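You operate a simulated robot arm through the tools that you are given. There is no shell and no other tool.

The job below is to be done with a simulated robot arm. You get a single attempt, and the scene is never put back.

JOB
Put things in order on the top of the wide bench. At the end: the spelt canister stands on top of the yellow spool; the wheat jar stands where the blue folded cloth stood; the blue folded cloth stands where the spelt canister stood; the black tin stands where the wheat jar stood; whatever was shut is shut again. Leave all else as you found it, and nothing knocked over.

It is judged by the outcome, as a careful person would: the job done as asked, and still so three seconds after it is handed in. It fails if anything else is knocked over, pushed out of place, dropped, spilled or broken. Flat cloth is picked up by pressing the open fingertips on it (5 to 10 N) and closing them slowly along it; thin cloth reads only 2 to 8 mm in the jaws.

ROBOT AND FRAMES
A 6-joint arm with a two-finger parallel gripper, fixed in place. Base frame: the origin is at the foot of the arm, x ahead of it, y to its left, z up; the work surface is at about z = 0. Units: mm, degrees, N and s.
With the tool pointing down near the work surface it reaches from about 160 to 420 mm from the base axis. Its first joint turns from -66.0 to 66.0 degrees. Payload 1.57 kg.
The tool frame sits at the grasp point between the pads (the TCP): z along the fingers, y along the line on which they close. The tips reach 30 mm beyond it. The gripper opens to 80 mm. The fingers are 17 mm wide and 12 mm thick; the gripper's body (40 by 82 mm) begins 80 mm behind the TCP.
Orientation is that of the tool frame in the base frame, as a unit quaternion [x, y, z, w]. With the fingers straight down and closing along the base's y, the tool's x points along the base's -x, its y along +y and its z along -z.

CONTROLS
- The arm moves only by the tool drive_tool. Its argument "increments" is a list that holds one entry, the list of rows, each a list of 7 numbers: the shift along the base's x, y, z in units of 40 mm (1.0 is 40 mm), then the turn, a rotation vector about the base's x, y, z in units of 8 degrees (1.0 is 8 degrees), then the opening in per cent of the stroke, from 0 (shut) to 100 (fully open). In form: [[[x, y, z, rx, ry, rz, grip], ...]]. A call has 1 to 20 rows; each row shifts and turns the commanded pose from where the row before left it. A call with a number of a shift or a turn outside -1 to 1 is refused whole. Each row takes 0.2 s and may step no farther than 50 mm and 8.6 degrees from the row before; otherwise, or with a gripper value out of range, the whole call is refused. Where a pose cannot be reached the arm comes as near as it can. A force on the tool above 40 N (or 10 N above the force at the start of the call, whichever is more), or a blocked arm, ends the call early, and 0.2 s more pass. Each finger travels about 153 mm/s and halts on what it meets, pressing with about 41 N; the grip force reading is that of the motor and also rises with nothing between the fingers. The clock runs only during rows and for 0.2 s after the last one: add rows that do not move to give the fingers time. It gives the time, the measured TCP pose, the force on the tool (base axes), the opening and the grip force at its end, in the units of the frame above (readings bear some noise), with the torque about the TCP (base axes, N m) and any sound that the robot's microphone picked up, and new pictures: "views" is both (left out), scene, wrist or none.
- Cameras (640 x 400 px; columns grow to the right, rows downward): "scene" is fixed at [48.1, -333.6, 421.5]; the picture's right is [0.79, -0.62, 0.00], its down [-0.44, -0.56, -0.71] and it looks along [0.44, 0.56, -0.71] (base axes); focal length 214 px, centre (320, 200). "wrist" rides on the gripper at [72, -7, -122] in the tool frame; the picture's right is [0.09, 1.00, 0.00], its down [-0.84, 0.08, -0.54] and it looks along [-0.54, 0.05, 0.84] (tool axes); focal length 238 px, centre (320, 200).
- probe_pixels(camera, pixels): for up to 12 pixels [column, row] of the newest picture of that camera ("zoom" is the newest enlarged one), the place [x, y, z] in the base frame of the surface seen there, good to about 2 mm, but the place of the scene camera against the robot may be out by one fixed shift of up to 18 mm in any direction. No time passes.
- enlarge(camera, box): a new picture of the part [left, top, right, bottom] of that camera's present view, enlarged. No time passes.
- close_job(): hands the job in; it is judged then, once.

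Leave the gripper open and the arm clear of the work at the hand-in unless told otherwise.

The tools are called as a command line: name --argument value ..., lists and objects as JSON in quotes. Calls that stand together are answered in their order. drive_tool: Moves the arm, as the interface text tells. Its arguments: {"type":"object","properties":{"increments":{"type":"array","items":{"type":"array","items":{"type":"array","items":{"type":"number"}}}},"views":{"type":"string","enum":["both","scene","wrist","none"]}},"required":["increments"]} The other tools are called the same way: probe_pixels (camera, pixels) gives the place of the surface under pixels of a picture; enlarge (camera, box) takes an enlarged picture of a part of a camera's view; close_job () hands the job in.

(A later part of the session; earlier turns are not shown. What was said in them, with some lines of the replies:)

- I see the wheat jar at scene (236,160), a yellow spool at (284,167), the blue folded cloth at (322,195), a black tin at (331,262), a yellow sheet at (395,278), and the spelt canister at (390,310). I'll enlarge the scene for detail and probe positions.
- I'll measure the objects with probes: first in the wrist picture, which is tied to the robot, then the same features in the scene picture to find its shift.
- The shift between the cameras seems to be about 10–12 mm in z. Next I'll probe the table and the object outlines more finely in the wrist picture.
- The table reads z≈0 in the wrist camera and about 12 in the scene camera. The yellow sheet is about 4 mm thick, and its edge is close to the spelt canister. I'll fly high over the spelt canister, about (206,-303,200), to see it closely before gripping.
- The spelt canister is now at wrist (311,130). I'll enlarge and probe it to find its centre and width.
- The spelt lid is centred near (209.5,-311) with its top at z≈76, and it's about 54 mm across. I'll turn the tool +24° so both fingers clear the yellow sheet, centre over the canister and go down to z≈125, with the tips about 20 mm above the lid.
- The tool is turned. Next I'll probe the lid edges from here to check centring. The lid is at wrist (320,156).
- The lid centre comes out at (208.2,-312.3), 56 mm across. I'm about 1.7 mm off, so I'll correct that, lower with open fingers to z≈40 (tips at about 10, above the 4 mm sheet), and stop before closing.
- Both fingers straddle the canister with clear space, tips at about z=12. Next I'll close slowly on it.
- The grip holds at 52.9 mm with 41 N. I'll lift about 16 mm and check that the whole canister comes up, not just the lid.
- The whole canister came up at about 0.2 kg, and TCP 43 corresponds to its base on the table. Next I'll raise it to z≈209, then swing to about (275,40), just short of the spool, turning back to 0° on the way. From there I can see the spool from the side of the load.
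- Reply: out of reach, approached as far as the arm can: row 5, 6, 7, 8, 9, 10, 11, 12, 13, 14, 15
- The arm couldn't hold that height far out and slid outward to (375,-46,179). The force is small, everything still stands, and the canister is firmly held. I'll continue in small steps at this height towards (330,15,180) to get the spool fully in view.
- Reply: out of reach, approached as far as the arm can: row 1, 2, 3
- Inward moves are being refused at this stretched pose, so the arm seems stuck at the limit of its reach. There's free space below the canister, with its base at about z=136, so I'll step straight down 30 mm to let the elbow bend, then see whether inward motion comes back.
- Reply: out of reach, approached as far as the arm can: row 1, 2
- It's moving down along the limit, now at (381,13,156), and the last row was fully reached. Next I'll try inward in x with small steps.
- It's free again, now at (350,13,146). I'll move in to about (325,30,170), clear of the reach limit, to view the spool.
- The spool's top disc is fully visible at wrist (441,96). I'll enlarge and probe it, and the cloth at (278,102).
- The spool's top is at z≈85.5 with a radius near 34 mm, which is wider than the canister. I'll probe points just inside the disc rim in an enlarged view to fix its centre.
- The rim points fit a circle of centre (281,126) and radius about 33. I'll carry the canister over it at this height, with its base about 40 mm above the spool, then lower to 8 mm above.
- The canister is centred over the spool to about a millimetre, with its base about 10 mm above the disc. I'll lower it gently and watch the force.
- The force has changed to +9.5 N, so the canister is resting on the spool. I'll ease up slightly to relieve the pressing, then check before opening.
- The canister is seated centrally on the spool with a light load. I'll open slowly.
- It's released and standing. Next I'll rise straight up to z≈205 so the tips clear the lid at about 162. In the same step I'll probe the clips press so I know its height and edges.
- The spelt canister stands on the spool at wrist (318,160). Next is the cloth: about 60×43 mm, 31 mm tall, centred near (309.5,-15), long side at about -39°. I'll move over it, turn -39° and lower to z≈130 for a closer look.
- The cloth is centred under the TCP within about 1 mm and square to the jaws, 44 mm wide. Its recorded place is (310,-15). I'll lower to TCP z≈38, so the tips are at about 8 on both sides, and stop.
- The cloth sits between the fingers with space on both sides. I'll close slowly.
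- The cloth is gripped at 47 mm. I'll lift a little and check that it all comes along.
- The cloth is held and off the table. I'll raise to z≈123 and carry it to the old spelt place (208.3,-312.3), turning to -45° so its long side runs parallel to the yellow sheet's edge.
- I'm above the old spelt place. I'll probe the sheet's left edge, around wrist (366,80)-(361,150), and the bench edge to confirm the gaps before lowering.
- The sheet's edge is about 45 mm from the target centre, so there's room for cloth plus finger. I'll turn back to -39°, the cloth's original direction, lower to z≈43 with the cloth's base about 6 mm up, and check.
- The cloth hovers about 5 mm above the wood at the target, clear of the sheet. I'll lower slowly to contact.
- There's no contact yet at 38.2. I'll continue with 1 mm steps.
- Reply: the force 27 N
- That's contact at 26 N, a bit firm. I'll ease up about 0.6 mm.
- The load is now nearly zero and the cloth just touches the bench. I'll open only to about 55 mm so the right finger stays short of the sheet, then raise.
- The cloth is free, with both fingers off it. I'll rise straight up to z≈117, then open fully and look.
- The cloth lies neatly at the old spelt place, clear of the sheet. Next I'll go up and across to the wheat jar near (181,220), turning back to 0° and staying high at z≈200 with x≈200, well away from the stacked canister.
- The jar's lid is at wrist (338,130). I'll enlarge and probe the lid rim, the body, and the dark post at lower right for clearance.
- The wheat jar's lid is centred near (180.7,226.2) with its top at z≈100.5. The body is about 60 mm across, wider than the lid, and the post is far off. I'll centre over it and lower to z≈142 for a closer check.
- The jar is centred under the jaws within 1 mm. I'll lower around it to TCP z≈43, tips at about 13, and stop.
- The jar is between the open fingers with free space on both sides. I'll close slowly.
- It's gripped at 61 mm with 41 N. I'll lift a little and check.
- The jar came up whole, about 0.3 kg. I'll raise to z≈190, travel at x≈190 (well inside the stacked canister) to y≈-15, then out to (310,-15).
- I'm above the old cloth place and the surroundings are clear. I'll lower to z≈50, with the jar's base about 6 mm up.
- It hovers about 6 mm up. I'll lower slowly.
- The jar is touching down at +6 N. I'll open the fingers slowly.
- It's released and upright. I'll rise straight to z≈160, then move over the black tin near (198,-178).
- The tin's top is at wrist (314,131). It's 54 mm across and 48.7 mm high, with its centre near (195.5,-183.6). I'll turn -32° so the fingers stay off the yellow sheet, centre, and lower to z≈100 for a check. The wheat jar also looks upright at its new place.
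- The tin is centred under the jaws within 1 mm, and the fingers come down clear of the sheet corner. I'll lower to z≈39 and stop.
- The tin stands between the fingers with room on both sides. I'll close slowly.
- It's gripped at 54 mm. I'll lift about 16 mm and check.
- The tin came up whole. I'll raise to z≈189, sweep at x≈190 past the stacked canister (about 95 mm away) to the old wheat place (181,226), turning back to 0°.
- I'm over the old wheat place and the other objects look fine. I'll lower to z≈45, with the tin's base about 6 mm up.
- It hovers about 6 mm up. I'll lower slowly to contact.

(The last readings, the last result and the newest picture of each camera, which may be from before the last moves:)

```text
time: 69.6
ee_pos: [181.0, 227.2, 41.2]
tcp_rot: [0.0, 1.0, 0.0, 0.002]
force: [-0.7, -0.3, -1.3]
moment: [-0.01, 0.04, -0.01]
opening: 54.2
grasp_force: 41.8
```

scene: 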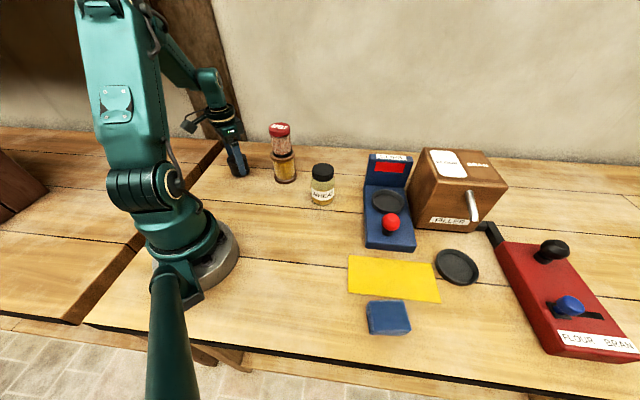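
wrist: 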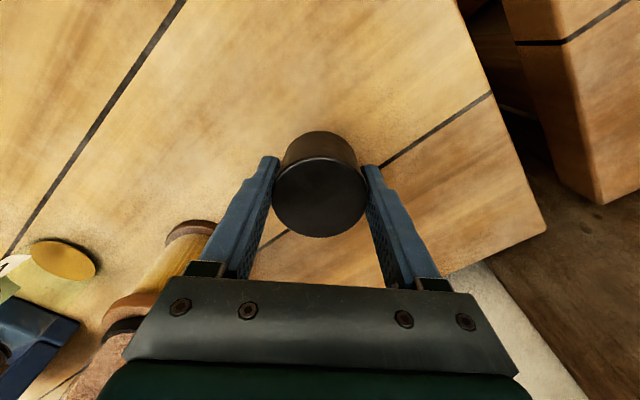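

drive_tool --increments '[[[0, 0, -0.025, 0, 0, 0, 50], [0, 0, 0, 0, 0, 0, 50]]]' --views "none"

```text
time: 70.2
ee_pos: [181.3, 227.8, 39.7]
tcp_rot: [-0.001, 1.0, 0.0, 0.002]
force: [0.1, -0.3, -0.4]
moment: [-0.01, 0.04, -0.05]
opening: 54.1
grasp_force: 41.6
```

drive_tool --increments '[[[0, 0, -0.015, 0, 0, 0, 50], [0, 0, 0, 0, 0, 0, 50]]]' --views "none"

```text
time: 70.8
ee_pos: [181.2, 227.1, 40.4]
tcp_rot: [0.0, 1.0, 0.0, 0.002]
force: [-0.2, 0.5, -1.5]
moment: [0.0, -0.01, -0.01]
opening: 54.3
grasp_force: 41.0
```

There's still no contact. I'll continue in small steps.

drive_tool --increments '[[[0, 0, -0.02, 0, 0, 0, 50], [0, 0, 0, 0, 0, 0, 50]]]' --views "none"

```text
time: 71.4
ee_pos: [181.6, 227.3, 39.3]
tcp_rot: [0.0, 1.0, 0.001, 0.001]
force: [-9.7, -0.9, 22.5]
moment: [-0.05, 0.23, -0.07]
opening: 54.1
grasp_force: 40.8
```

That's contact at 22 N. I'll ease up a touch, then open slowly.

drive_tool --increments '[[[0, 0, 0.012, 0, 0, 0, 50], [0, 0, 0, 0, 0, 0, 50]]]' --views "none"

```text
time: 72.0
ee_pos: [182.4, 226.6, 38.5]
tcp_rot: [0.0, 1.0, 0.0, 0.002]
force: [0.9, 1.0, 2.6]
moment: [0.12, -0.09, 0.01]
opening: 54.5
grasp_force: 40.9
```

The load is light at 2.6 N. I'll open slowly.

drive_tool --increments '[[[0, 0, 0, 0, 0, 0, 64], [0, 0, 0, 0, 0, 0, 68], [0, 0, 0, 0, 0, 0, 71], [0, 0, 0, 0, 0, 0, 75], [0, 0, 0, 0, 0, 0, 85], [0, 0, 0, 0, 0, 0, 100], [0, 0, 0, 0, 0, 0, 100]]]' --views "both"

```text
time: 73.6
ee_pos: [181.1, 227.2, 38.8]
tcp_rot: [-0.001, 1.0, 0.0, 0.002]
force: [-0.3, 0.5, -0.4]
moment: [0.03, 0.0, 0.01]
opening: 79.9
grasp_force: 0.0
```

scene: 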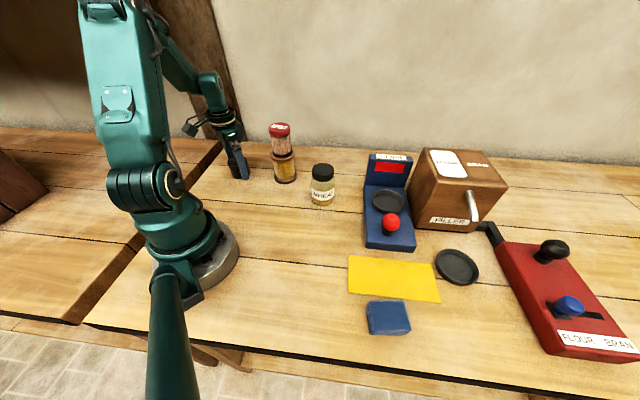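
wrist: 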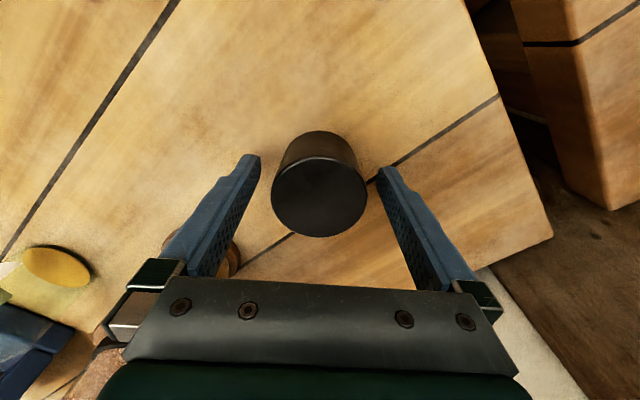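

It's released and the tin stands. I'll rise straight up, then retreat along the inside back to the start area.

drive_tool --increments '[[[0, 0, 0.6, 0, 0, 0, 100], [0, 0, 0.8, 0, 0, 0, 100], [0, 0, 0.8, 0, 0, 0, 100], [0, 0, 0.9, 0, 0, 0, 100], [0, 0, 0.9, 0, 0, 0, 100], [0.05, -0.86, 0.2, 0, 0, 0, 100], [0.05, -0.86, 0.2, 0, 0, 0, 100], [0.05, -0.86, 0.2, 0, 0, 0, 100], [0.05, -0.86, 0.2, 0, 0, 0, 100], [0.25, -0.86, 0.2, 0, 0, 0, 100], [0.35, -0.86, 0.2, 0, 0, 0, 100], [0.35, -0.86, 0.2, 0, 0, 0, 100], [0, 0, 0, 0, 0, 0, 100]]]' --views "both"

enlarge --camera "scene" --box '[210, 110, 370, 220]'

enlarge --camera "scene" --box '[300, 220, 500, 355]'

```text
time: 76.4
ee_pos: [230.9, -16.4, 255.6]
tcp_rot: [-0.001, 1.0, 0.0, 0.001]
force: [0.1, 0.0, 0.1]
moment: [-0.01, 0.01, -0.02]
opening: 79.8
grasp_force: 0.0
```

scene: 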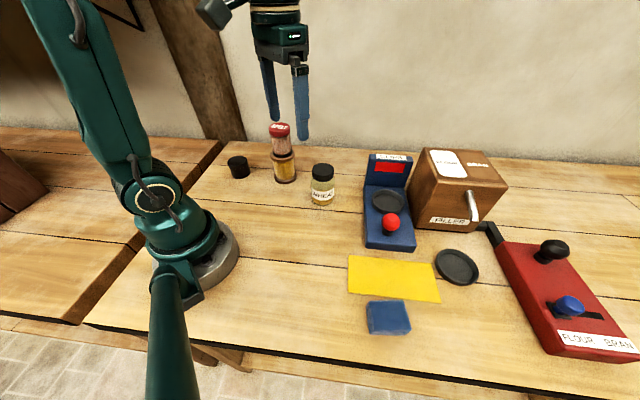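
wrist: 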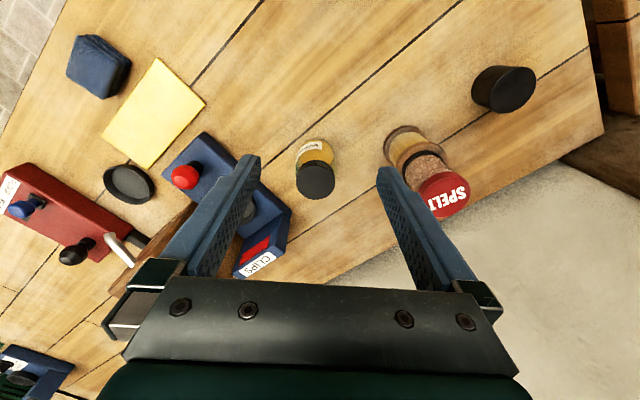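

```text
3.64 times, centred on (290, 165) of scene
```

zoom: 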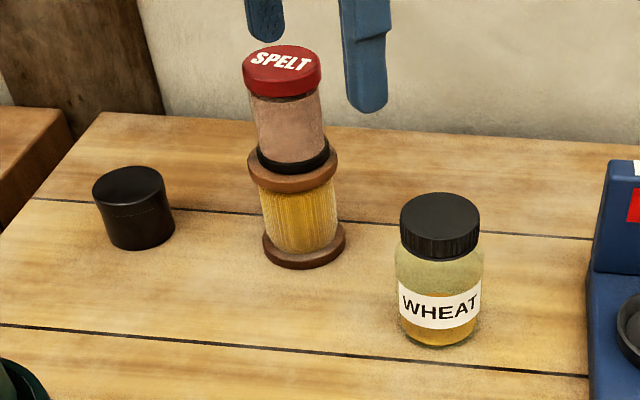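

```text
2.96 times, centred on (400, 288) of scene
```

zoom: 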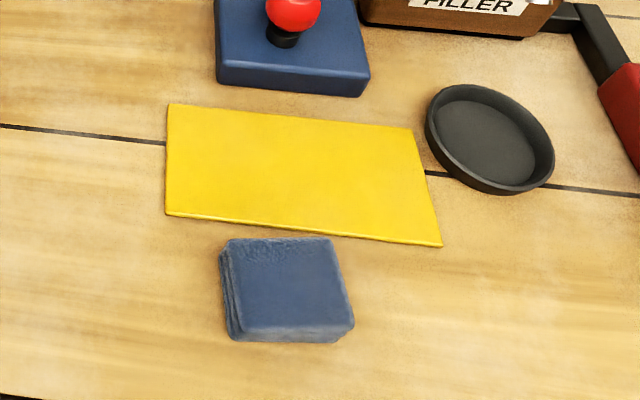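

Everything is in place:
- The spelt canister stands on the yellow spool.
- The wheat jar stands at the old cloth place.
- The cloth lies at the old spelt place, clear of the sheet.
- The black tin stands at the old wheat place, with its lid still on.

The other things look untouched, the gripper is open and the arm is clear. I'll hand in the job.

close_job

```text
The job is handed in.
```

The job is done and handed in; I haven't been shown the judge's verdict. In the last pictures before the hand-in everything was standing and nothing had been knocked over:

- **Spelt canister:** it stands centred on top of the yellow spool.
- **Wheat jar:** it stands where the blue folded cloth was.
- **Blue folded cloth:** it lies where the spelt canister was. It points the same way as before and doesn't touch the yellow sheet.
- **Black tin:** it stands where the wheat jar was.

From the pictures, each moved item is within a few millimetres of its target. All the lids stayed on, so nothing needed shutting again. The yellow sheet, clips press, filler box, tray and red flour/bran box look as they did at the start.

While carrying the spelt canister, the arm went past its reach and slid outward. The canister stayed firmly held, nothing was touched, and I brought the arm back in before placing it.

The gripper was left open, with the arm raised near its starting position.
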